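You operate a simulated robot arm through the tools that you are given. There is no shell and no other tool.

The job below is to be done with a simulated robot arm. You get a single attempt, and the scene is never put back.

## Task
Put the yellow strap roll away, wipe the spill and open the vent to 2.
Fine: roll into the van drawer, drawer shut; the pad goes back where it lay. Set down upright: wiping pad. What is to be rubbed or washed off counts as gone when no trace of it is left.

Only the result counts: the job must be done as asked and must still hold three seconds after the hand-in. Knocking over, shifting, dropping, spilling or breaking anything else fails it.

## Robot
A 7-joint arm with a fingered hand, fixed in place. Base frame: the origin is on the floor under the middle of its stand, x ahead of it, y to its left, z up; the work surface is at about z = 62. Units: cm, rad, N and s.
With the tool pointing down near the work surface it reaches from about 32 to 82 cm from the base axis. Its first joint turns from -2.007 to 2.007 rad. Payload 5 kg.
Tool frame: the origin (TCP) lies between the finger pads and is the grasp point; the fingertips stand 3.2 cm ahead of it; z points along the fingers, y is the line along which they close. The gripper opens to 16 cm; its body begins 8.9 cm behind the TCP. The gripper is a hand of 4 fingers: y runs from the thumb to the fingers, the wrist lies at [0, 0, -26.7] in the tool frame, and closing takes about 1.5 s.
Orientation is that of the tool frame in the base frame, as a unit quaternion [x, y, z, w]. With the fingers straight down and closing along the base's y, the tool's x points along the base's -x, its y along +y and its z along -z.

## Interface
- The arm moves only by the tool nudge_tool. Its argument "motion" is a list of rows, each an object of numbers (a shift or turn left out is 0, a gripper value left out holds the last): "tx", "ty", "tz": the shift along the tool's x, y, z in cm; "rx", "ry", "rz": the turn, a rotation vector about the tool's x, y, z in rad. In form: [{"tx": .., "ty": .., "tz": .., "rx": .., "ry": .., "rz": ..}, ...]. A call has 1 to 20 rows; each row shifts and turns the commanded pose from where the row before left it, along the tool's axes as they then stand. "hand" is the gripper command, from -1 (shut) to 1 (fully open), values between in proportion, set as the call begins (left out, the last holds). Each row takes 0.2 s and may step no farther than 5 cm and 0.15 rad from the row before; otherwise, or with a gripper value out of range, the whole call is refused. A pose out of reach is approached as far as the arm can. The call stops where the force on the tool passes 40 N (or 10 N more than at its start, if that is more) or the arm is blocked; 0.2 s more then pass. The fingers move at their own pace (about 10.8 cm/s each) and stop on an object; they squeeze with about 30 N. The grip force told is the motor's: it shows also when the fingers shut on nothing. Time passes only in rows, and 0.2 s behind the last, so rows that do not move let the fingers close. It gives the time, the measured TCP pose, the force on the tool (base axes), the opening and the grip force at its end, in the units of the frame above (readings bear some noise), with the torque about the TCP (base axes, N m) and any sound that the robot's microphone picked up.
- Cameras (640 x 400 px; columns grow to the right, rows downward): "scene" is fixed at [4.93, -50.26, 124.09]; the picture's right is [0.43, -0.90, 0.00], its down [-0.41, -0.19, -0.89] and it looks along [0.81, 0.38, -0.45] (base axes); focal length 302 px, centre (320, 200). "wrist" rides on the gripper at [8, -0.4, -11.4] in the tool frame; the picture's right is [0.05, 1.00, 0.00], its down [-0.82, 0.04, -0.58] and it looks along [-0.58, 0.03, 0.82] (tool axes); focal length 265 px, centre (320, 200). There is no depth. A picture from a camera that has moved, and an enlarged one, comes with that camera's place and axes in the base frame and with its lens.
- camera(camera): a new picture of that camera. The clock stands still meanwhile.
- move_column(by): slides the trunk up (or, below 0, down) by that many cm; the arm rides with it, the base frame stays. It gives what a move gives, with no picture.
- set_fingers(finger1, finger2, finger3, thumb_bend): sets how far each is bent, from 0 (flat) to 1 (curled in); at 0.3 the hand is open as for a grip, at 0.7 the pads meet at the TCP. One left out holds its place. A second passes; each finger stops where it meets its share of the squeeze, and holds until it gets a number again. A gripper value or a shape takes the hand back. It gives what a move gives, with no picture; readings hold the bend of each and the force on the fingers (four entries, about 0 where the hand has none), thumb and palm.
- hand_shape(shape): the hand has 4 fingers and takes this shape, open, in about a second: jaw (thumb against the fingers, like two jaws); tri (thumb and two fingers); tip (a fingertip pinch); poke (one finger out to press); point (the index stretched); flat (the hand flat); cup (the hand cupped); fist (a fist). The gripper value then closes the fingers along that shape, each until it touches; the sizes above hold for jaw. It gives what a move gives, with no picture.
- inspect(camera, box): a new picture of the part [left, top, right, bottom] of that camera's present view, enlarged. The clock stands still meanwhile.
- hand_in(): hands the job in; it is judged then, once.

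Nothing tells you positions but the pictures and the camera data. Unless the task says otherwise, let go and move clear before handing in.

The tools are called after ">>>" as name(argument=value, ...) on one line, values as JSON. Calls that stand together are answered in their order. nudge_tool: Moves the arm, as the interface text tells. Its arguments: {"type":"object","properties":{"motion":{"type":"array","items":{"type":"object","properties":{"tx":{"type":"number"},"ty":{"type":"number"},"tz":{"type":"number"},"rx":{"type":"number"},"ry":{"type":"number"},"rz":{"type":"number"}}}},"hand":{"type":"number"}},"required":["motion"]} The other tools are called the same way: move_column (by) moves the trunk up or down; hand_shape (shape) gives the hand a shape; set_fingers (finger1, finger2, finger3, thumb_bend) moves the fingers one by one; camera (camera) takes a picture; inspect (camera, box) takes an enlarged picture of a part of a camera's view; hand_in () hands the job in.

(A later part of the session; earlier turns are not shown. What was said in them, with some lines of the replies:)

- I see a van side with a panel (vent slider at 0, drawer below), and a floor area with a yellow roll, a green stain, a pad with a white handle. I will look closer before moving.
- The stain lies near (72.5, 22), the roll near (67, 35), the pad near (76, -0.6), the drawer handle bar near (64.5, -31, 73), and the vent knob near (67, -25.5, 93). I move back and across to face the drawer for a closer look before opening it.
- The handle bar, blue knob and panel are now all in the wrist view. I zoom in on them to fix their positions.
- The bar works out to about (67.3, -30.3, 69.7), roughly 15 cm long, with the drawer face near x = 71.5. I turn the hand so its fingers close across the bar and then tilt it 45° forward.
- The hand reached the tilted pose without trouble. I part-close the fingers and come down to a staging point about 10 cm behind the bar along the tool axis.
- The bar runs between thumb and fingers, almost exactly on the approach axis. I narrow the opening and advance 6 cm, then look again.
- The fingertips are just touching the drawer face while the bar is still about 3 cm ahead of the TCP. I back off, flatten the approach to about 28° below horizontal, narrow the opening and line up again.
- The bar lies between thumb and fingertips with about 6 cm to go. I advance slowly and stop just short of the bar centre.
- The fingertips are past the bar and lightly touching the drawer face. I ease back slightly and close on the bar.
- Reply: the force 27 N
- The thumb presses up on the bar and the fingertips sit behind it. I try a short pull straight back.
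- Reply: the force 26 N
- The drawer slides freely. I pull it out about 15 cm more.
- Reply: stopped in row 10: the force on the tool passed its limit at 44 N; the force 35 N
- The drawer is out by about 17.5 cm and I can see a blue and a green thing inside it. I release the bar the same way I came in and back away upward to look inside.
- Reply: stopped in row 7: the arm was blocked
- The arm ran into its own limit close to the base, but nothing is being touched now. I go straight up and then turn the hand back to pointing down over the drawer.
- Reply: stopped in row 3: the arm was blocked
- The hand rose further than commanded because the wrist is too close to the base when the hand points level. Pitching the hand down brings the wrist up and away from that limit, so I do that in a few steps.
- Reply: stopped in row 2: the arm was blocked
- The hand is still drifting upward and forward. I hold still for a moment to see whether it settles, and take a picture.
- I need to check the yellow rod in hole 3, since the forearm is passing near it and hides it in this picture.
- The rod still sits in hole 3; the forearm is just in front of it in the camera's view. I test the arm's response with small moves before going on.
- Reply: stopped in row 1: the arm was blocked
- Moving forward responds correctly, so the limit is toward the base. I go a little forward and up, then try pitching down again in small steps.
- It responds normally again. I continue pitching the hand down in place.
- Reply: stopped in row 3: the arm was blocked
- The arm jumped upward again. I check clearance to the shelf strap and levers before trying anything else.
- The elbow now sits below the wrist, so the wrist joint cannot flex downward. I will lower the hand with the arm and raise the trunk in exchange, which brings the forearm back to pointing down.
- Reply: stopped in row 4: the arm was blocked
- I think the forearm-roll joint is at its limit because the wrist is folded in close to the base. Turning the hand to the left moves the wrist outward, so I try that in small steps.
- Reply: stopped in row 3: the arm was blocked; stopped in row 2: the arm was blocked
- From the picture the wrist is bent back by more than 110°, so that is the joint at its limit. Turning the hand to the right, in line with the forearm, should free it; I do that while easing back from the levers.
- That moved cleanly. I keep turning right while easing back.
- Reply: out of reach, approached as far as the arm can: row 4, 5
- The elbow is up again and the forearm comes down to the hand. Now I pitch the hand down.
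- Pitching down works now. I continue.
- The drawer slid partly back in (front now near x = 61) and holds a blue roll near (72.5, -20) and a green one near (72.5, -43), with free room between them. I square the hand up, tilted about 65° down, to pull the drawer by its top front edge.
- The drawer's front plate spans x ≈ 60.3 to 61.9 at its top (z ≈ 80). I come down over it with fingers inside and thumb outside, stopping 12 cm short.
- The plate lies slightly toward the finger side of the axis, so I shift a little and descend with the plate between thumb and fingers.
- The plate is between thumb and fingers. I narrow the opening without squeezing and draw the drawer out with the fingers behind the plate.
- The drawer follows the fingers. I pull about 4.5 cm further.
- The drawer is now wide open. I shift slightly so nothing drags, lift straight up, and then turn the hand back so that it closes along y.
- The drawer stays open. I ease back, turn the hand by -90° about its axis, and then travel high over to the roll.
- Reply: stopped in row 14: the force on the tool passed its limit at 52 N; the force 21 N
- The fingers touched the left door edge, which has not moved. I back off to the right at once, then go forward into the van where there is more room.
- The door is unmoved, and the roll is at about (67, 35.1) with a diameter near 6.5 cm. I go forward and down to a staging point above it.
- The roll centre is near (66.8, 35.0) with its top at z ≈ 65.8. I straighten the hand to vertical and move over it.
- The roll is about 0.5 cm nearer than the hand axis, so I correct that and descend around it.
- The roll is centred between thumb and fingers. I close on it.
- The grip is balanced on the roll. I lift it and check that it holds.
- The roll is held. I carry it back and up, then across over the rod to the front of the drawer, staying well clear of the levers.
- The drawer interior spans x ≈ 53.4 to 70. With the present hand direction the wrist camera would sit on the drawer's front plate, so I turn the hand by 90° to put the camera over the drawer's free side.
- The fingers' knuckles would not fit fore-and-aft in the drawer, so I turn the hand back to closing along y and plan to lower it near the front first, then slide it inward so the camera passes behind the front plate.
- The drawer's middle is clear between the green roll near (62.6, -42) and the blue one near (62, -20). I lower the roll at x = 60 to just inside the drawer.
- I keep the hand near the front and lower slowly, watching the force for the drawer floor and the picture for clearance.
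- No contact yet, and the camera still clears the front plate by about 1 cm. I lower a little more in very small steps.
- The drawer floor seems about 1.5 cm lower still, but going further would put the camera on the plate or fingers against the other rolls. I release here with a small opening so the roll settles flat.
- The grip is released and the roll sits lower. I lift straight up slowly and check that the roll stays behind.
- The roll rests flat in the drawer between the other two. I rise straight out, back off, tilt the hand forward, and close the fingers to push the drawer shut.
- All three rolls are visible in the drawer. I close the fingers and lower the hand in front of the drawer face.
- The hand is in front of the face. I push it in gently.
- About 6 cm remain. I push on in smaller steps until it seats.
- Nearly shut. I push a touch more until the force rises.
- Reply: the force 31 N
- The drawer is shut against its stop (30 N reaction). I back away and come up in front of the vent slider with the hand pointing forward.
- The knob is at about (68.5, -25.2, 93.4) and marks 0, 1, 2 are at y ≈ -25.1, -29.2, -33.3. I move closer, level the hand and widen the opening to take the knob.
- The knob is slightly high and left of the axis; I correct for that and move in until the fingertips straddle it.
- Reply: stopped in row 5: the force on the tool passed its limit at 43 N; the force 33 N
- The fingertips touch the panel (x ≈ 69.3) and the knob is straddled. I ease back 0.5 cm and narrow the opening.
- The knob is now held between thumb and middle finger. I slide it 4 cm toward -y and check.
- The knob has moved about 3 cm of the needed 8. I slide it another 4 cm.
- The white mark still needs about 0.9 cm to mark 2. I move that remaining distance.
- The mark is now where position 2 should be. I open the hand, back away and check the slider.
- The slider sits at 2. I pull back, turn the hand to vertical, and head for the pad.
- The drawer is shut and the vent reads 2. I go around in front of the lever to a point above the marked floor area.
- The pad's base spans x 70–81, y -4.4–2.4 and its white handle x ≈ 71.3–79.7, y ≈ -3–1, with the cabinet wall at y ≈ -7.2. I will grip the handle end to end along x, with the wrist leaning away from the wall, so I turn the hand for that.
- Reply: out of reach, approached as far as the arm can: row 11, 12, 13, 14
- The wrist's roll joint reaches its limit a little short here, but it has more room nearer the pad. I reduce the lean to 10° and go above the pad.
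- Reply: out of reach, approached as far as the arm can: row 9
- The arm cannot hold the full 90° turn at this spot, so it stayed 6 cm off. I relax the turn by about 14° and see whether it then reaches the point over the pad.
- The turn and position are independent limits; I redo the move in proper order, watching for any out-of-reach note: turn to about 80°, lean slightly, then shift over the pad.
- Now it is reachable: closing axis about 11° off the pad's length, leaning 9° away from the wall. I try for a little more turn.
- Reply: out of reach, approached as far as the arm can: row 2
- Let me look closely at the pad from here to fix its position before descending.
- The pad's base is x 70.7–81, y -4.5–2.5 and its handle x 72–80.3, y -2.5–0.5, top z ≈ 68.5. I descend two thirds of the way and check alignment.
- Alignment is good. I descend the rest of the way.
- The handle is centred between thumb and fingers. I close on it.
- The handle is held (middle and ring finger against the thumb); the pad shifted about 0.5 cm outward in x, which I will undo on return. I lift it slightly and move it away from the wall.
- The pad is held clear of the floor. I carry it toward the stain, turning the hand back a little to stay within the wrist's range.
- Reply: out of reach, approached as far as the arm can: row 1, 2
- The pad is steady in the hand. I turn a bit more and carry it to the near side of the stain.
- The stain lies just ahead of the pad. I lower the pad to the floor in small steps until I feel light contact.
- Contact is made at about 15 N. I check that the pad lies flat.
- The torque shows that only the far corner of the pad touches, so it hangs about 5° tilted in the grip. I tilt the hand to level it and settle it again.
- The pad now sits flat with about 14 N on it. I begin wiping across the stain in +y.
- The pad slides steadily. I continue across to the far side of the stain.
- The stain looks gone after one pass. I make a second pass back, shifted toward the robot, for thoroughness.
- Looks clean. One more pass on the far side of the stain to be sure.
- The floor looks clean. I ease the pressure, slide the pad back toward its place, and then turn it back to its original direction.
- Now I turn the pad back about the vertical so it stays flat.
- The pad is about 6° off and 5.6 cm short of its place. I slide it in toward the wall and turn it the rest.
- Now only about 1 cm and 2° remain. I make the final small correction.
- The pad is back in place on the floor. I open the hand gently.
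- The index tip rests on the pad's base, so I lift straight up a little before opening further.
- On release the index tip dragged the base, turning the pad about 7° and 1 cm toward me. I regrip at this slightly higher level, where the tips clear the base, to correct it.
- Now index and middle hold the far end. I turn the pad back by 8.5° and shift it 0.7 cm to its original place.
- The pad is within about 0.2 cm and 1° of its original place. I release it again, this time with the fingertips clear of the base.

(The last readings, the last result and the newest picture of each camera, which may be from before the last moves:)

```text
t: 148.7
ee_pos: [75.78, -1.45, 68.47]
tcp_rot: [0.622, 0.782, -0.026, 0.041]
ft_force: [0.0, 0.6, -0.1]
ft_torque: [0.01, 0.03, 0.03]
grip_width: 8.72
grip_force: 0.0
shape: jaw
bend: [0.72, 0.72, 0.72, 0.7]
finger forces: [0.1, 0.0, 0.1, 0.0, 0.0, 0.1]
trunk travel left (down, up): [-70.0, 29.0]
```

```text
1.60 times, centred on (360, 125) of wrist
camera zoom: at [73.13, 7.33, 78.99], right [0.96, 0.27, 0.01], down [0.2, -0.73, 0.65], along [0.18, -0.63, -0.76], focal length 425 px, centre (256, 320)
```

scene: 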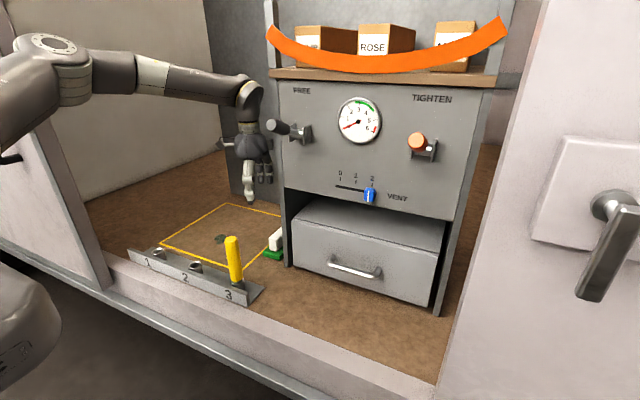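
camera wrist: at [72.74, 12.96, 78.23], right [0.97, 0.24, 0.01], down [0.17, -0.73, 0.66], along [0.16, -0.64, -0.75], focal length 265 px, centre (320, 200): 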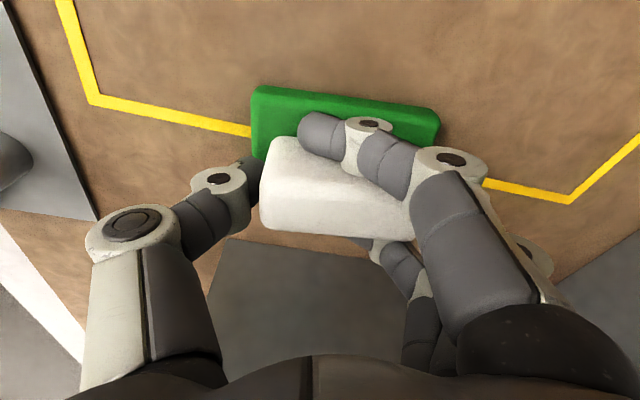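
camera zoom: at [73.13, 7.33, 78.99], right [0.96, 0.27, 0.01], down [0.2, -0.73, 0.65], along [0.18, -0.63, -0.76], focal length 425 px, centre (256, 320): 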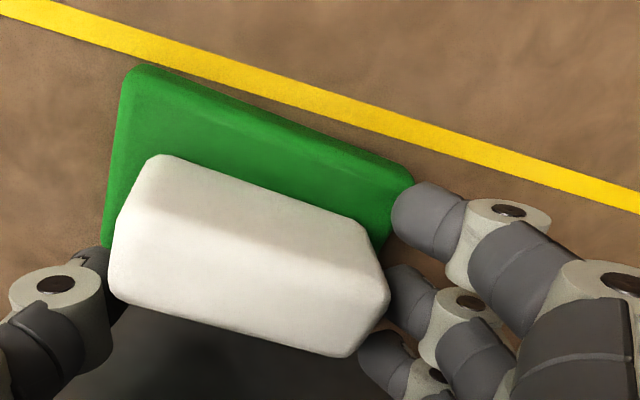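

The ring finger beside the handle nudged it on opening, leaving the pad about 1 cm off. I will regrip, correct it, and this time release with the thumb only and slide the fingers off along the handle.

>>> nudge_tool(hand=-1, motion=[{"tz": 0}, {"tz": 0}, {"tz": 0}, {"tz": 0}, {"tz": 0}])

>>> inspect(camera="wrist", box=[160, 0, 560, 250])

```text
t: 149.9
ee_pos: [75.8, -1.37, 68.51]
tcp_rot: [0.622, 0.782, -0.026, 0.042]
ft_force: [-0.3, 0.6, 2.3]
ft_torque: [0.13, -0.07, 0.09]
grip_width: 2.05
grip_force: 30.2
shape: jaw
bend: [0.73, 0.73, 0.69, 0.71]
finger forces: [15.5, 8.2, 0.0, 0.0, 19.5, 0.0]
trunk travel left (down, up): [-70.0, 29.0]
```

```text
1.60 times, centred on (360, 125) of wrist
camera zoom: at [73.11, 7.34, 79.02], right [0.96, 0.27, 0.01], down [0.2, -0.73, 0.66], along [0.19, -0.63, -0.76], focal length 425 px, centre (256, 320)
```

zoom: 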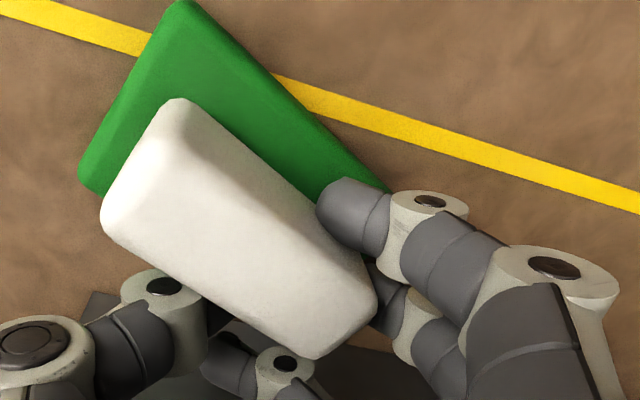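

The thumb slipped past the end and turned the pad. I open, lift clear, and look at the whole situation.

>>> nudge_tool(hand=0.5, motion=[{"tz": 0}, {"tz": 0}, {"tz": 0}, {"tz": 0}, {"tx": -0.1, "tz": -1.0}, {"tx": -0.2, "tz": -2.0}, {"tx": -0.3, "tz": -3.0}, {"tx": -0.3, "tz": -3.0}, {"tz": 0}])

>>> camera(camera="wrist")

>>> inspect(camera="scene", box=[200, 160, 330, 290])

```text
t: 151.9
ee_pos: [75.66, -1.26, 77.61]
tcp_rot: [0.622, 0.781, -0.025, 0.041]
ft_force: [-0.3, 1.1, -0.3]
ft_torque: [0.05, 0.04, -0.01]
grip_width: 11.96
grip_force: 0.0
shape: jaw
bend: [0.63, 0.63, 0.63, 0.6]
finger forces: [0.0, 0.1, 0.1, 0.1, 0.0, 0.0]
trunk travel left (down, up): [-70.0, 29.0]
```

```text
taken
camera wrist: at [73.02, 7.38, 88.11], right [0.96, 0.28, 0.01], down [0.2, -0.73, 0.66], along [0.18, -0.63, -0.76], focal length 265 px, centre (320, 200)
```

wrist: 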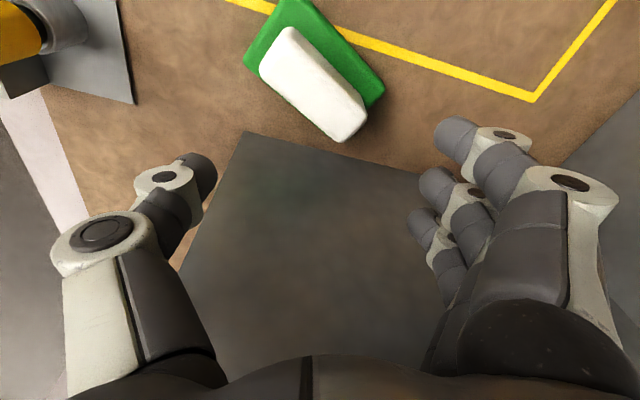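

```text
3.08 times, centred on (265, 225) of scene
camera zoom: at [4.93, -50.26, 124.09], right [0.43, -0.9, 0.0], down [-0.41, -0.19, -0.89], along [0.81, 0.38, -0.45], focal length 930 px, centre (489, 123)
```

zoom: 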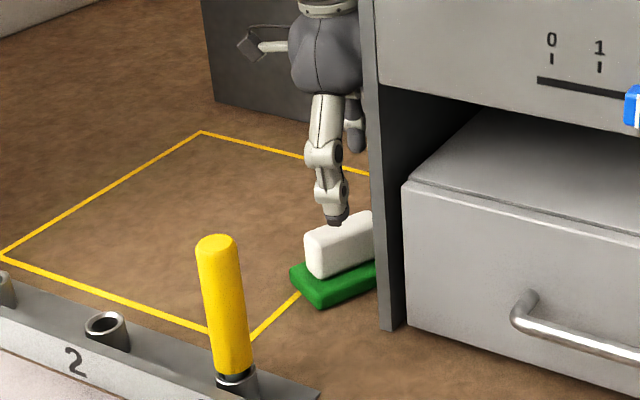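

>>> inspect(camera="wrist", box=[200, 0, 440, 150])

```text
2.67 times, centred on (320, 75) of wrist
camera zoom: at [73.02, 7.38, 88.11], right [0.96, 0.28, 0.01], down [0.2, -0.73, 0.66], along [0.18, -0.63, -0.76], focal length 708 px, centre (320, 533)
```

zoom: 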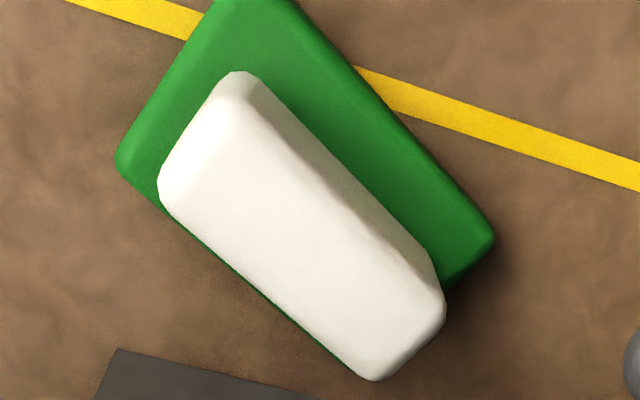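

The pad is flat but turned about -28° with its centre near (74.9, 0.8). In this position I can grip it firmly across the handle's width, so I back up and turn the hand to match.

>>> nudge_tool(hand=-0.25, motion=[{"tx": 2.79, "ty": 0.37, "tz": -2.27}, {"tx": 2.79, "ty": 0.37, "tz": -2.27}, {"rx": -0.0041, "ry": 0.0138, "rz": -0.1213}, {"rx": -0.0041, "ry": 0.0138, "rz": -0.1213}, {"rx": -0.0041, "ry": 0.0138, "rz": -0.1213}, {"rx": -0.0041, "ry": 0.0138, "rz": -0.1213}, {"rx": -0.0041, "ry": 0.0138, "rz": -0.1213}, {"rx": -0.0041, "ry": 0.0138, "rz": -0.1213}, {"rx": -0.0041, "ry": 0.0138, "rz": -0.1213}, {"tz": 0}])

>>> camera(camera="wrist")

>>> inspect(camera="scene", box=[190, 130, 330, 290])

```text
t: 154.1
ee_pos: [74.93, 4.61, 81.36]
tcp_rot: [0.245, 0.97, -0.001, 0.0]
ft_force: [0.0, -0.4, 0.0]
ft_torque: [-0.03, 0.01, -0.02]
grip_width: 6.08
grip_force: 0.1
shape: jaw
bend: [0.73, 0.73, 0.73, 0.7]
finger forces: [0.0, 0.0, 0.0, 0.0, 0.0, 0.0]
trunk travel left (down, up): [-70.0, 29.0]
```

```text
taken
camera wrist: at [67.6, 8.0, 92.86], right [0.43, 0.9, 0.0], down [0.74, -0.35, 0.58], along [0.52, -0.25, -0.82], focal length 265 px, centre (320, 200)
```

wrist: 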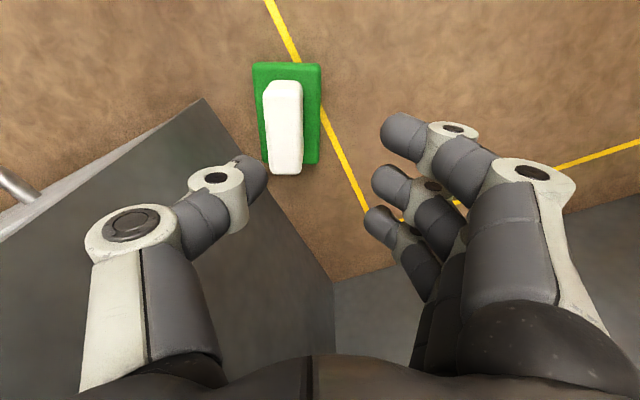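

```text
2.50 times, centred on (260, 210) of scene
camera zoom: at [4.93, -50.26, 124.09], right [0.43, -0.9, 0.0], down [-0.41, -0.19, -0.89], along [0.81, 0.38, -0.45], focal length 756 px, centre (470, 175)
```

zoom: 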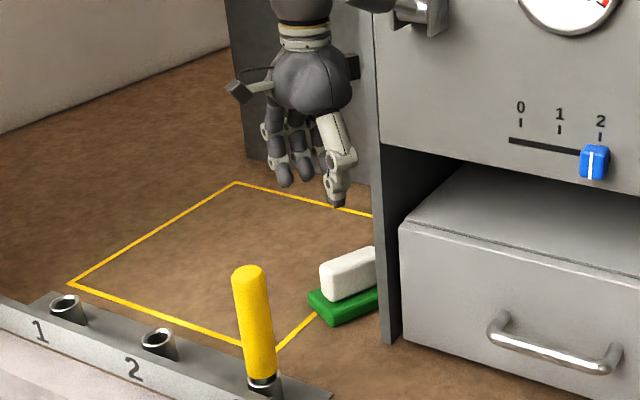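

The pad's long axis is now square to the closing direction, with its centre near (74.8, 0.9). I descend with the thumb close to the handle and a safe gap to the wall.

>>> nudge_tool(motion=[{"tx": -0.31, "ty": -0.47, "tz": 2.5}, {"tx": -0.31, "ty": -0.47, "tz": 2.5}, {"tx": -0.31, "ty": -0.47, "tz": 2.5}, {"tx": -0.31, "ty": -0.47, "tz": 2.0}, {"tz": 0}])

>>> camera(camera="wrist")

>>> inspect(camera="scene", box=[190, 130, 330, 290])

```text
t: 155.3
ee_pos: [75.13, 2.34, 71.91]
tcp_rot: [0.243, 0.97, -0.001, -0.001]
ft_force: [0.2, -0.1, -0.5]
ft_torque: [-0.02, -0.03, -0.01]
grip_width: 6.06
grip_force: 0.1
shape: jaw
bend: [0.73, 0.73, 0.73, 0.7]
finger forces: [0.0, 0.0, 0.0, 0.0, 0.0, 0.0]
trunk travel left (down, up): [-70.0, 29.0]
```

```text
taken
camera wrist: at [67.84, 5.76, 83.31], right [0.43, 0.9, 0.0], down [0.74, -0.35, 0.58], along [0.52, -0.25, -0.82], focal length 265 px, centre (320, 200)
```

wrist: 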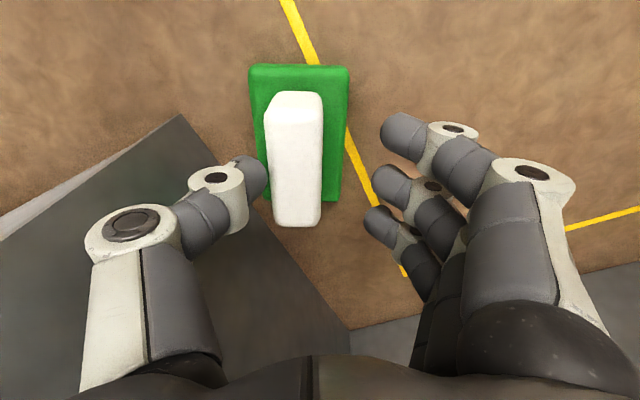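

```text
2.50 times, centred on (260, 210) of scene
camera zoom: at [4.93, -50.26, 124.09], right [0.43, -0.9, 0.0], down [-0.41, -0.19, -0.89], along [0.81, 0.38, -0.45], focal length 756 px, centre (470, 175)
```

zoom: 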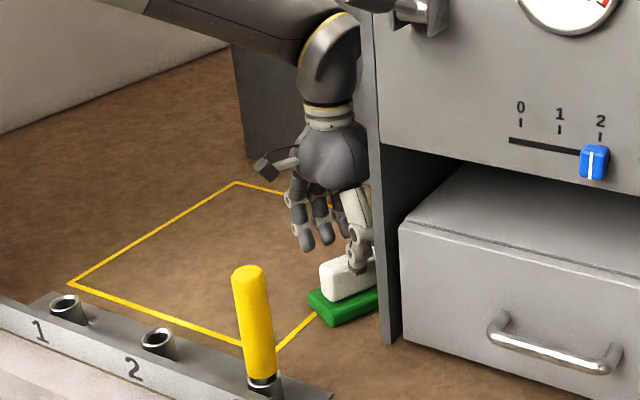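

The thumb is still a bit close to the handle's top edge, so I shift 0.7 cm toward the thumb side and then go down.

>>> nudge_tool(motion=[{"tx": 0.1, "ty": -0.72, "tz": 0.3}, {"tz": 1.2}, {"tz": 1.2}, {"tz": 1.2}, {"tz": 0}])

>>> camera(camera="wrist")

```text
t: 156.5
ee_pos: [74.71, 1.71, 68.08]
tcp_rot: [0.245, 0.97, -0.001, 0.0]
ft_force: [1.2, -1.0, -0.7]
ft_torque: [0.01, -0.03, 0.02]
grip_width: 6.07
grip_force: 0.0
shape: jaw
bend: [0.73, 0.73, 0.73, 0.7]
finger forces: [0.0, 0.1, 0.0, 0.1, 0.0, 0.0]
trunk travel left (down, up): [-70.0, 29.0]
```

```text
taken
camera wrist: at [67.39, 5.16, 79.45], right [0.43, 0.9, 0.0], down [0.74, -0.35, 0.58], along [0.52, -0.25, -0.82], focal length 265 px, centre (320, 200)
```

wrist: 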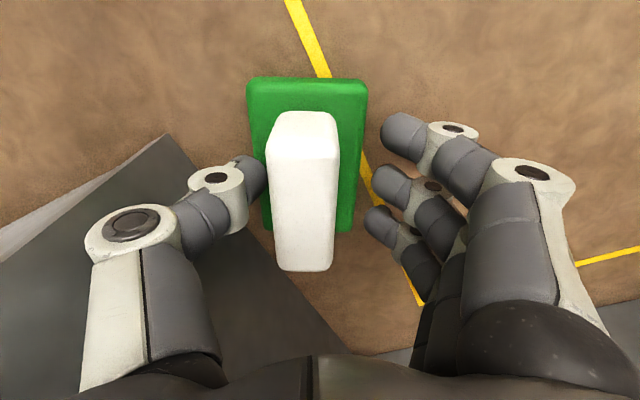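

The handle lies between thumb and fingers with nothing touching. I close on it.

>>> nudge_tool(hand=-1, motion=[{"tz": 0}, {"tz": 0}, {"tz": 0}, {"tz": 0}, {"tz": 0}])

>>> camera(camera="wrist")

```text
t: 157.7
ee_pos: [74.65, 1.85, 67.98]
tcp_rot: [0.245, 0.97, -0.001, 0.0]
ft_force: [0.6, 0.1, -0.1]
ft_torque: [0.01, 0.02, -0.02]
grip_width: 2.85
grip_force: 30.3
shape: jaw
bend: [0.71, 0.71, 0.72, 0.7]
finger forces: [9.2, 9.2, 8.5, 0.1, 26.8, 0.1]
trunk travel left (down, up): [-70.0, 29.0]
```

```text
taken
camera wrist: at [67.39, 5.16, 79.46], right [0.43, 0.9, 0.0], down [0.74, -0.35, 0.58], along [0.52, -0.25, -0.82], focal length 265 px, centre (320, 200)
```

wrist: 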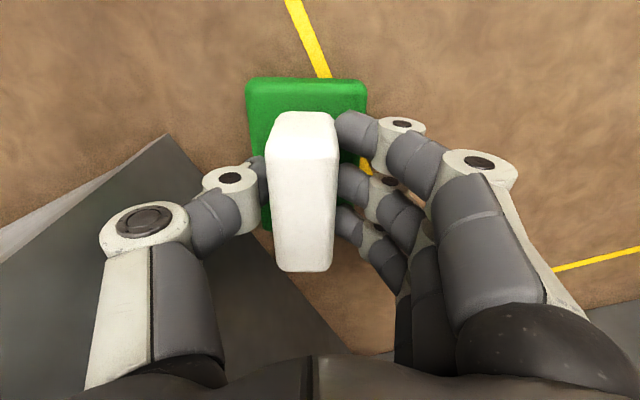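

All three fingers and the thumb share the load evenly. I lift it a hair, move away from the wall a little and turn it back to its original direction.

>>> nudge_tool(motion=[{"tz": -0.5}, {"tx": -0.36, "ty": 1.44}, {"rz": -0.1225}, {"rz": -0.1225}, {"rz": -0.1225}, {"rz": -0.1225}, {"tz": 0}])

>>> camera(camera="wrist")

>>> inspect(camera="scene", box=[190, 130, 330, 290])

```text
t: 159.3
ee_pos: [75.59, 2.84, 68.55]
tcp_rot: [0.002, 1.0, -0.001, -0.001]
ft_force: [0.2, -0.4, -1.5]
ft_torque: [0.02, 0.03, 0.0]
grip_width: 2.85
grip_force: 29.7
shape: jaw
bend: [0.71, 0.71, 0.72, 0.7]
finger forces: [9.3, 9.3, 8.5, 0.0, 26.9, 0.0]
trunk travel left (down, up): [-70.0, 29.0]
```

```text
taken
camera wrist: at [67.6, 2.41, 79.98], right [-0.05, 1.0, 0.0], down [0.82, 0.04, 0.58], along [0.58, 0.03, -0.82], focal length 265 px, centre (320, 200)
```

wrist: 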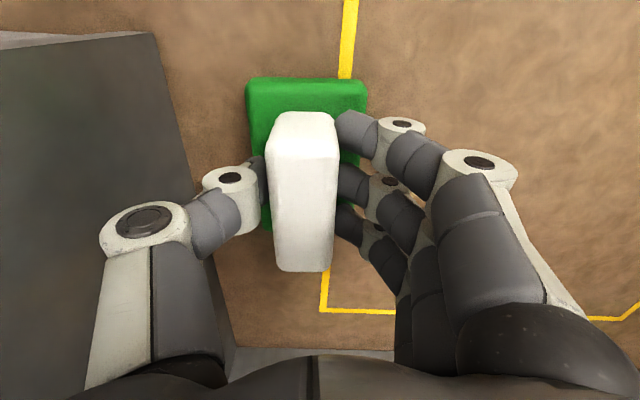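

```text
2.50 times, centred on (260, 210) of scene
camera zoom: at [4.93, -50.26, 124.09], right [0.43, -0.9, 0.0], down [-0.41, -0.19, -0.89], along [0.81, 0.38, -0.45], focal length 756 px, centre (470, 175)
```

zoom: 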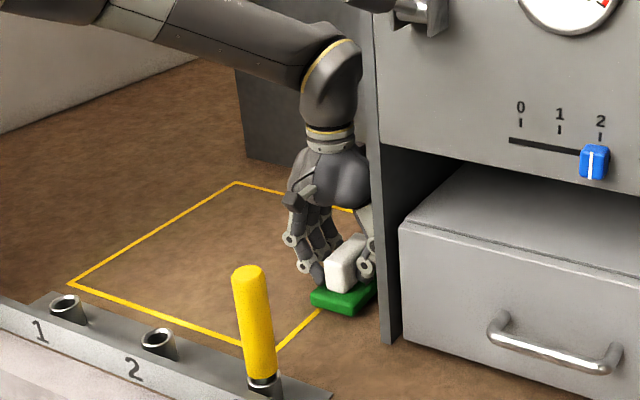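

The pad is parallel to the tape again, centred near (76.2, 1.8). I shift it 0.4 cm toward me, set it down, and open just a little.

>>> nudge_tool(motion=[{"tx": 0.4}, {"tz": 0.3}, {"tz": 0.25}, {"tz": 0}])

>>> nudge_tool(hand=-0.45, motion=[{"tz": 0}, {"tz": 0}, {"tz": 0}])

>>> camera(camera="wrist")

```text
t: 160.3
ee_pos: [75.14, 2.83, 68.03]
tcp_rot: [0.003, 1.0, -0.001, -0.001]
ft_force: [0.2, 0.3, -0.2]
ft_torque: [0.0, 0.06, -0.01]
grip_width: 2.85
grip_force: 29.8
shape: jaw
bend: [0.71, 0.71, 0.72, 0.7]
finger forces: [9.2, 9.3, 8.6, 0.0, 27.3, 0.0]
trunk travel left (down, up): [-70.0, 29.0]
```

```text
t: 161.1
ee_pos: [75.29, 2.76, 68.1]
tcp_rot: [0.003, 1.0, -0.001, -0.001]
ft_force: [-1.0, -0.5, -0.2]
ft_torque: [-0.02, -0.02, 0.01]
grip_width: 4.35
grip_force: 0.0
shape: jaw
bend: [0.73, 0.73, 0.73, 0.7]
finger forces: [0.0, 0.0, 0.0, 0.0, 0.0, 0.0]
trunk travel left (down, up): [-70.0, 29.0]
```

```text
taken
camera wrist: at [67.19, 2.43, 79.44], right [-0.05, 1.0, 0.0], down [0.82, 0.04, 0.58], along [0.58, 0.03, -0.82], focal length 265 px, centre (320, 200)
```

wrist: 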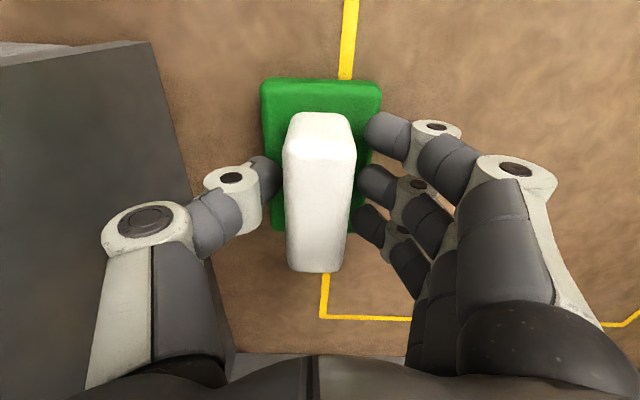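

The pad stayed square. I lift the hand straight up off it.

>>> nudge_tool(motion=[{"tz": -0.5}, {"tz": -1.5}, {"tz": -3.0}, {"tz": -4.0}, {"tz": -4.0}, {"tz": 0}])

>>> camera(camera="wrist")

>>> inspect(camera="wrist", box=[180, 20, 460, 195])

```text
t: 162.5
ee_pos: [75.23, 2.86, 80.97]
tcp_rot: [0.003, 1.0, 0.0, -0.001]
ft_force: [-0.6, -0.1, 0.2]
ft_torque: [-0.03, 0.01, 0.03]
grip_width: 4.35
grip_force: 0.0
shape: jaw
bend: [0.73, 0.73, 0.73, 0.7]
finger forces: [0.0, 0.0, 0.0, 0.1, 0.1, 0.0]
trunk travel left (down, up): [-70.0, 29.0]
```

```text
taken
camera wrist: at [67.18, 2.46, 92.41], right [-0.05, 1.0, 0.0], down [0.82, 0.04, 0.58], along [0.58, 0.03, -0.82], focal length 265 px, centre (320, 200)
```

wrist: 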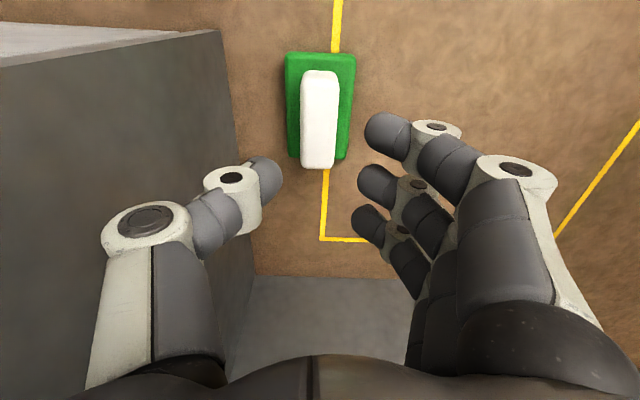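

```text
2.29 times, centred on (320, 108) of wrist
camera zoom: at [67.18, 2.46, 92.41], right [-0.05, 1.0, 0.0], down [0.82, 0.04, 0.58], along [0.58, 0.03, -0.82], focal length 607 px, centre (320, 411)
```

zoom: 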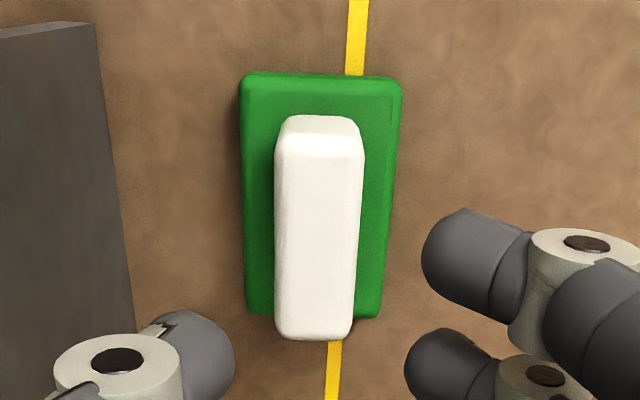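

The pad is square and centred at (75.7, 2.7); its original place was about (75.6, -1.0). I close the hand, come down on its left side and will push it straight back toward the wall by 3.6 cm.

>>> nudge_tool(hand=-1, motion=[{"tx": -0.14, "ty": 3.5}, {"tx": -0.14, "ty": 3.5}, {"tx": -0.14, "ty": 3.0}, {"tz": 3.0}, {"tz": 3.0}, {"tz": 3.0}, {"tz": 3.0}, {"tz": 2.5}, {"tz": 0}])

>>> camera(camera="wrist")

>>> inspect(camera="scene", box=[190, 150, 330, 290])

```text
t: 164.5
ee_pos: [75.71, 12.74, 66.37]
tcp_rot: [0.003, 1.0, -0.001, -0.001]
ft_force: [-0.1, -0.6, -0.1]
ft_torque: [-0.01, 0.01, -0.02]
grip_width: 0.0
grip_force: 29.8
shape: jaw
bend: [0.69, 0.63, 0.69, 0.67]
finger forces: [0.1, 0.0, 0.0, 0.0, 0.0, 0.1]
trunk travel left (down, up): [-70.0, 29.0]
```

```text
taken
camera wrist: at [67.75, 12.4, 77.83], right [-0.05, 1.0, 0.0], down [0.82, 0.04, 0.58], along [0.58, 0.03, -0.82], focal length 265 px, centre (320, 200)
```

wrist: 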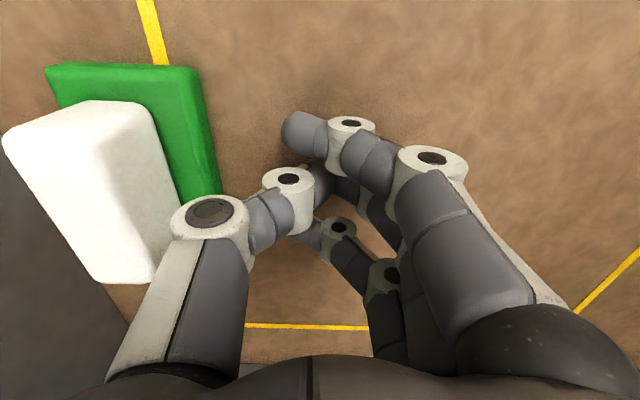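

```text
2.86 times, centred on (260, 220) of scene
camera zoom: at [4.93, -50.26, 124.09], right [0.43, -0.9, 0.0], down [-0.41, -0.19, -0.89], along [0.81, 0.38, -0.45], focal length 864 px, centre (491, 143)
```

zoom: 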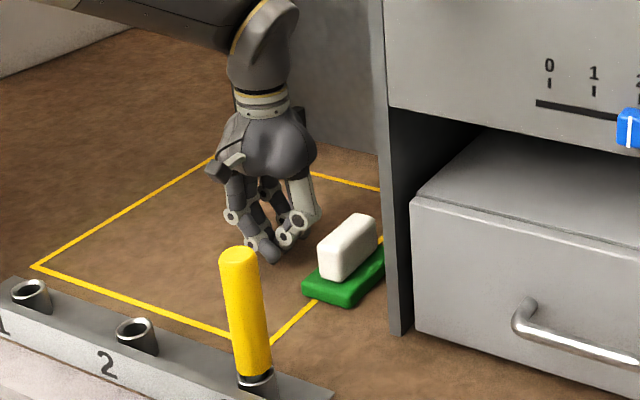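

The hand is beside the pad. I push gently in -y, stopping short to measure.

>>> nudge_tool(motion=[{"ty": -1.0}, {"ty": -1.0}, {"ty": -0.8}, {"ty": -0.8}, {"ty": -0.6}, {"ty": 0}])

>>> camera(camera="wrist")

>>> inspect(camera="scene", box=[190, 150, 330, 290])

```text
t: 165.9
ee_pos: [75.73, 8.74, 66.43]
tcp_rot: [0.003, 1.0, -0.001, -0.001]
ft_force: [-0.5, 0.6, 0.0]
ft_torque: [0.02, 0.02, 0.02]
grip_width: 0.0
grip_force: 29.9
shape: jaw
bend: [0.69, 0.63, 0.69, 0.67]
finger forces: [0.0, 0.1, 0.0, 0.0, 0.3, 0.0]
trunk travel left (down, up): [-70.0, 29.0]
```

```text
taken
camera wrist: at [67.68, 8.21, 77.92], right [-0.05, 1.0, 0.0], down [0.82, 0.04, 0.58], along [0.58, 0.03, -0.82], focal length 265 px, centre (320, 200)
```

wrist: 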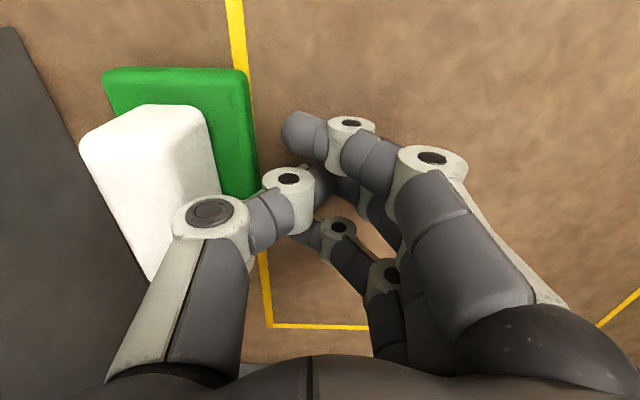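

```text
2.86 times, centred on (260, 220) of scene
camera zoom: at [4.93, -50.26, 124.09], right [0.43, -0.9, 0.0], down [-0.41, -0.19, -0.89], along [0.81, 0.38, -0.45], focal length 864 px, centre (491, 143)
```

zoom: 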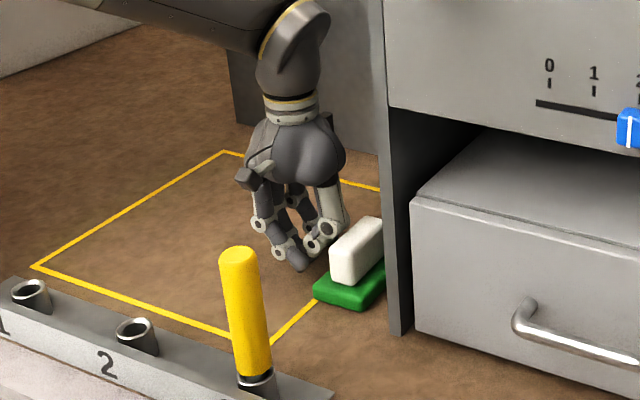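

The pad follows squarely and needs about 2.3 cm more. I continue the push.

>>> nudge_tool(motion=[{"ty": -0.7}, {"ty": -0.6}, {"ty": -0.5}, {"ty": -0.4}, {"ty": 0}])

>>> camera(camera="wrist")

>>> inspect(camera="scene", box=[240, 210, 310, 270])

```text
t: 167.1
ee_pos: [75.65, 6.42, 66.44]
tcp_rot: [0.003, 1.0, 0.0, -0.001]
ft_force: [0.6, 1.5, -0.1]
ft_torque: [-0.03, -0.01, -0.06]
grip_width: 0.01
grip_force: 30.6
shape: jaw
bend: [0.69, 0.63, 0.69, 0.67]
finger forces: [0.0, 0.0, 0.1, 0.0, 0.4, 0.0]
trunk travel left (down, up): [-70.0, 29.0]
```

```text
taken
camera wrist: at [67.66, 6.02, 77.92], right [-0.05, 1.0, 0.0], down [0.82, 0.04, 0.58], along [0.58, 0.03, -0.82], focal length 265 px, centre (320, 200)
```

wrist: 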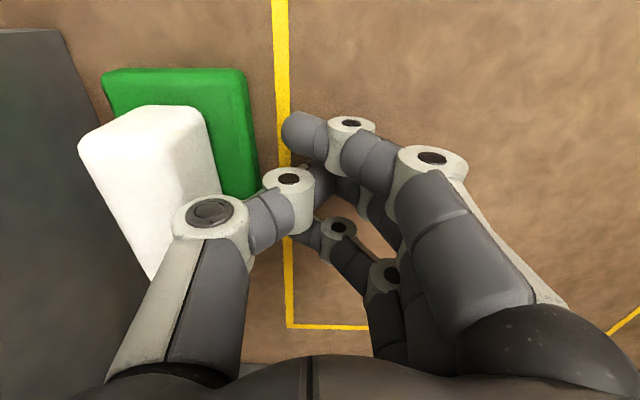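

```text
6.67 times, centred on (275, 240) of scene
camera zoom: at [4.93, -50.26, 124.09], right [0.43, -0.9, 0.0], down [-0.41, -0.19, -0.89], along [0.81, 0.38, -0.45], focal length 2016 px, centre (620, -67)
```

zoom: 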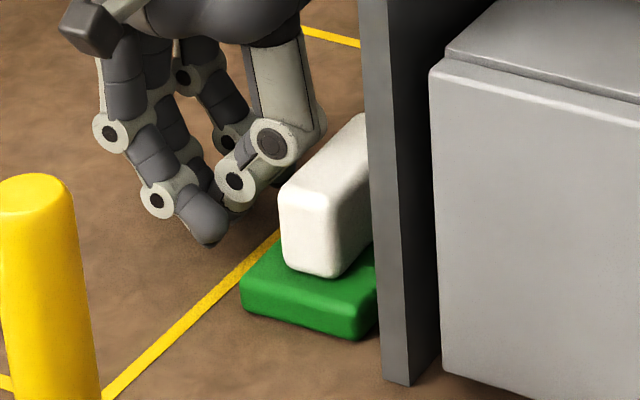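

Compared with the earlier close-up, the pad now sits exactly where it lay. I back the hand away to the left and up, then check everything.

>>> nudge_tool(motion=[{"ty": 1.0}, {"ty": 2.5}, {"ty": 3.0}, {"tz": -4.0}, {"tz": -4.5}, {"tz": -4.5}, {"tz": -4.5}, {"tx": 3.0, "tz": -4.0}, {"tx": 4.0, "tz": -2.0}, {"tx": 4.0}, {"tx": 4.0}, {"tx": 4.0}, {"tz": 0}])

>>> camera(camera="scene")

>>> camera(camera="wrist")

>>> inspect(camera="scene", box=[240, 210, 310, 270])

```text
t: 169.9
ee_pos: [56.75, 13.09, 89.9]
tcp_rot: [0.003, 1.0, -0.001, 0.0]
ft_force: [0.2, 0.0, -0.1]
ft_torque: [0.01, 0.0, 0.02]
grip_width: 0.0
grip_force: 30.1
shape: jaw
bend: [0.69, 0.63, 0.69, 0.67]
finger forces: [0.1, 0.1, 0.0, 0.0, 0.0, 0.0]
trunk travel left (down, up): [-70.0, 29.0]
```

```text
taken
```

scene: 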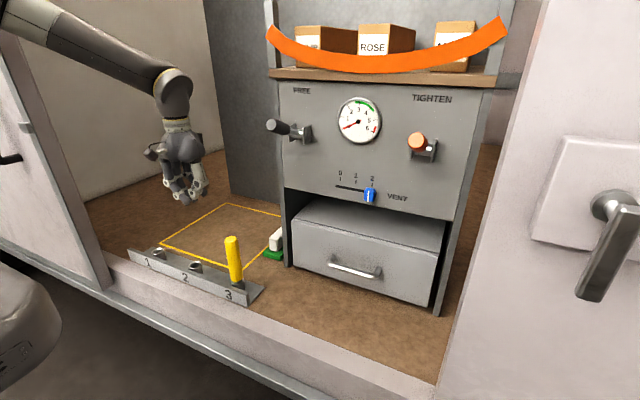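

```text
taken
camera wrist: at [48.65, 12.57, 101.35], right [-0.05, 1.0, 0.0], down [0.82, 0.04, 0.58], along [0.58, 0.03, -0.82], focal length 265 px, centre (320, 200)
```

wrist: 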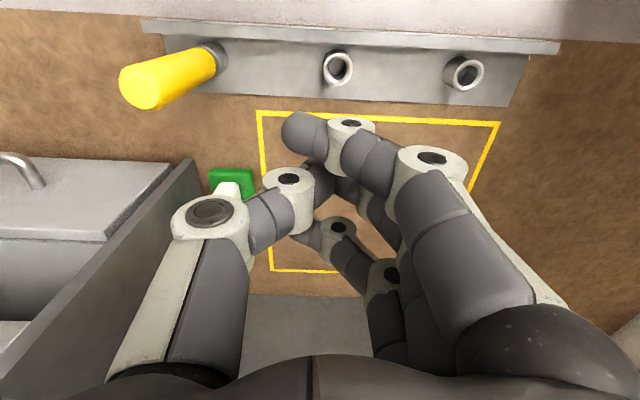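

```text
6.67 times, centred on (275, 240) of scene
camera zoom: at [4.93, -50.26, 124.09], right [0.43, -0.9, 0.0], down [-0.41, -0.19, -0.89], along [0.81, 0.38, -0.45], focal length 2016 px, centre (620, -67)
```

zoom: 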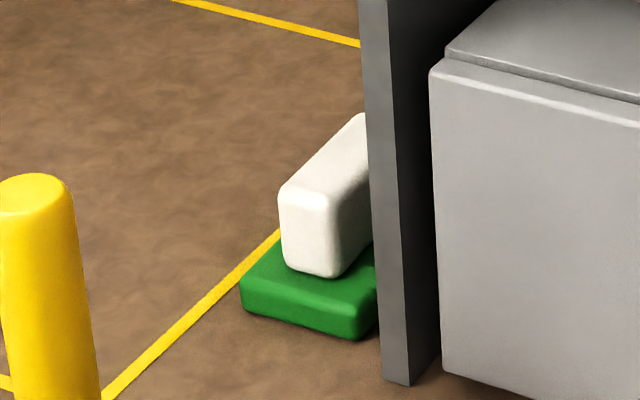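

The pad matches its original picture. I check the wiped floor, the drawer and the slider closely.

>>> inspect(camera="scene", box=[160, 195, 290, 275])

>>> inspect(camera="scene", box=[270, 160, 470, 320])

>>> inspect(camera="scene", box=[320, 160, 420, 220])

>>> inspect(camera="scene", box=[250, 0, 510, 170])

```text
4.92 times, centred on (225, 235) of scene
camera zoom: at [4.93, -50.26, 124.09], right [0.43, -0.9, 0.0], down [-0.41, -0.19, -0.89], along [0.81, 0.38, -0.45], focal length 1489 px, centre (788, 28)
```

zoom: 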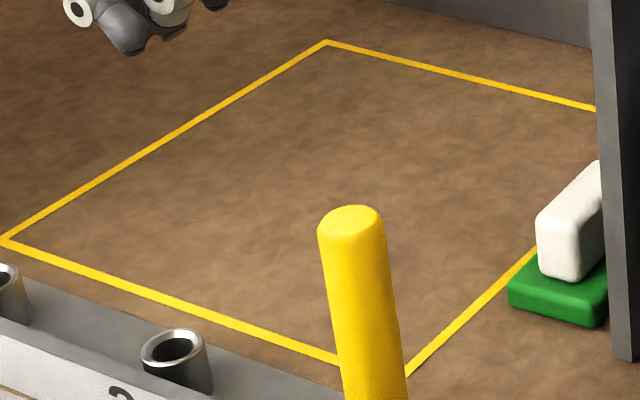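

```text
2.50 times, centred on (370, 240) of scene
camera zoom: at [4.93, -50.26, 124.09], right [0.43, -0.9, 0.0], down [-0.41, -0.19, -0.89], along [0.81, 0.38, -0.45], focal length 756 px, centre (195, 100)
```

zoom: 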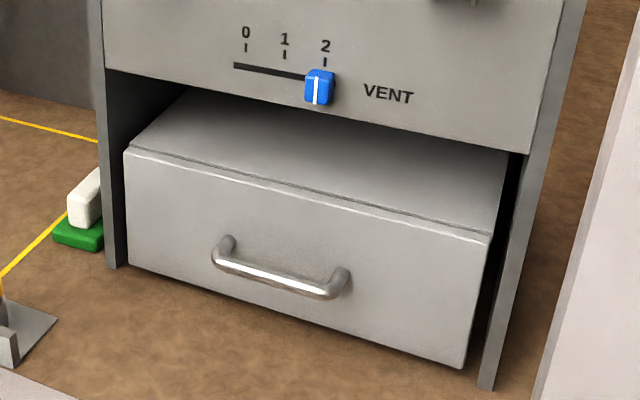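

```text
6.40 times, centred on (370, 190) of scene
camera zoom: at [4.93, -50.26, 124.09], right [0.43, -0.9, 0.0], down [-0.41, -0.19, -0.89], along [0.81, 0.38, -0.45], focal length 1935 px, centre (0, 264)
```

zoom: 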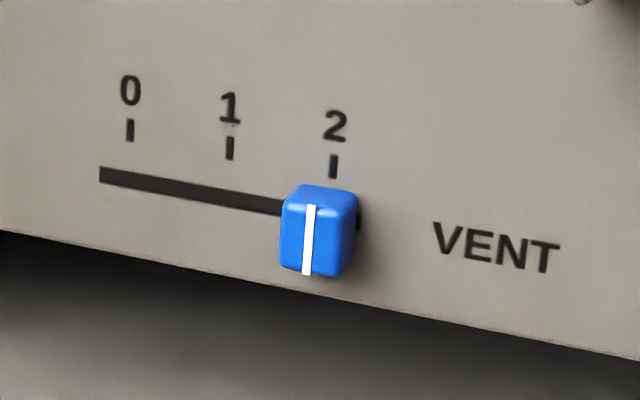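

```text
2.35 times, centred on (380, 85) of scene
camera zoom: at [4.93, -50.26, 124.09], right [0.43, -0.9, 0.0], down [-0.41, -0.19, -0.89], along [0.81, 0.38, -0.45], focal length 712 px, centre (179, 471)
```

zoom: 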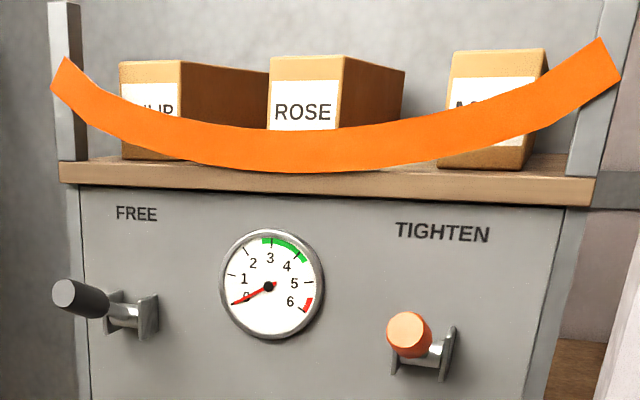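

Drawer, slider, levers and pad all look right. One spot of the stain is hidden by the rod in this view, so I raise the hand and open it to check with the wrist camera.

>>> nudge_tool(hand=1, motion=[{"ty": 1.0, "tz": -4.5}, {"ty": 1.0, "tz": -4.5}, {"ty": 1.0, "tz": -4.5}, {"ty": 1.0, "tz": -4.5}, {"ty": 1.0, "tz": -4.5}, {"tz": 0}, {"tz": 0}])

>>> inspect(camera="wrist", box=[180, 20, 460, 220])

>>> camera(camera="scene")

```text
t: 171.5
ee_pos: [56.9, 18.09, 112.58]
tcp_rot: [0.003, 1.0, -0.001, -0.001]
ft_force: [0.0, -0.8, 0.0]
ft_torque: [0.01, 0.0, -0.03]
grip_width: 15.98
grip_force: 0.0
shape: jaw
bend: [0.3, 0.3, 0.3, 0.3]
finger forces: [0.0, 0.0, 0.0, 0.0, 0.1, 0.0]
trunk travel left (down, up): [-70.0, 29.0]
```

```text
2.00 times, centred on (320, 120) of wrist
camera zoom: at [48.75, 17.72, 123.95], right [-0.05, 1.0, 0.0], down [0.82, 0.04, 0.58], along [0.58, 0.03, -0.82], focal length 531 px, centre (320, 360)
```

zoom: 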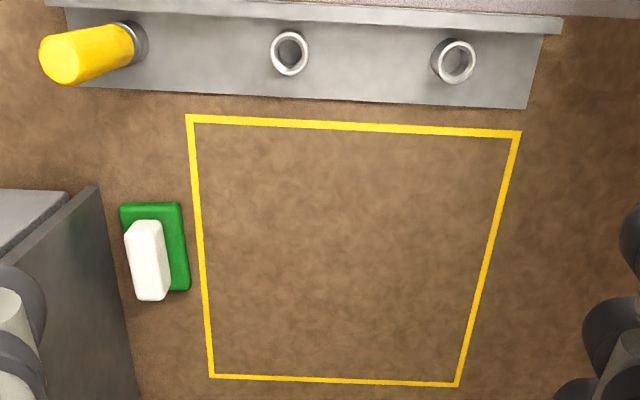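

```text
taken
```

scene: 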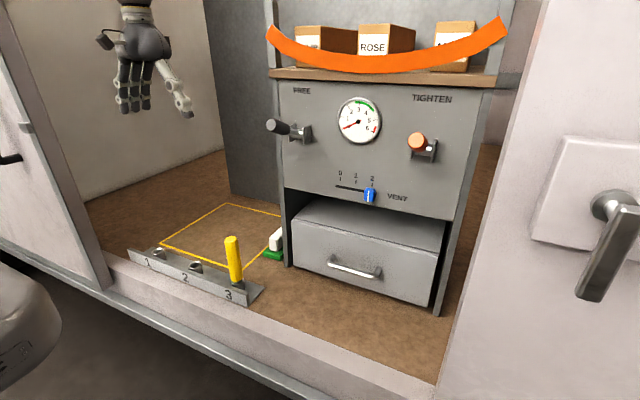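

The floor inside the tape is clean, the pad lies upright in its original place, the drawer is shut with the roll inside, the vent is at 2, and the hand is clear. I hand the job in.

>>> hand_in()

```text
The job is handed in.
```

The job is handed in. I saw no result from the judging, so what follows is from the pictures and readings before I handed in.

- **Roll:** The yellow roll lies flat in the van drawer between the blue and green rolls. I released it a little above the drawer floor. The drawer is pushed shut against its stop.
- **Spill:** I made several passes over the stain. The last wrist view shows clean floor across the whole taped area.
- **Vent:** The slider sits at mark 2.
- **Pad:** It stands upright where it lay. In the close-ups before and after, its position matches to within about a millimetre. It took several tries: the grip slipped twice on release and once turned the pad about 28°. In the end I set it down square and pushed the last few centimetres.

Two other things happened on the way. While I was carrying nothing, the fingers bumped the edge of the left door at about 52 N; it did not appear to move. My hand also pushed the open drawer partly back in once, so the blue and green rolls travelled with it. I did not see them shift inside the drawer.

The hand ended open and clear of everything.
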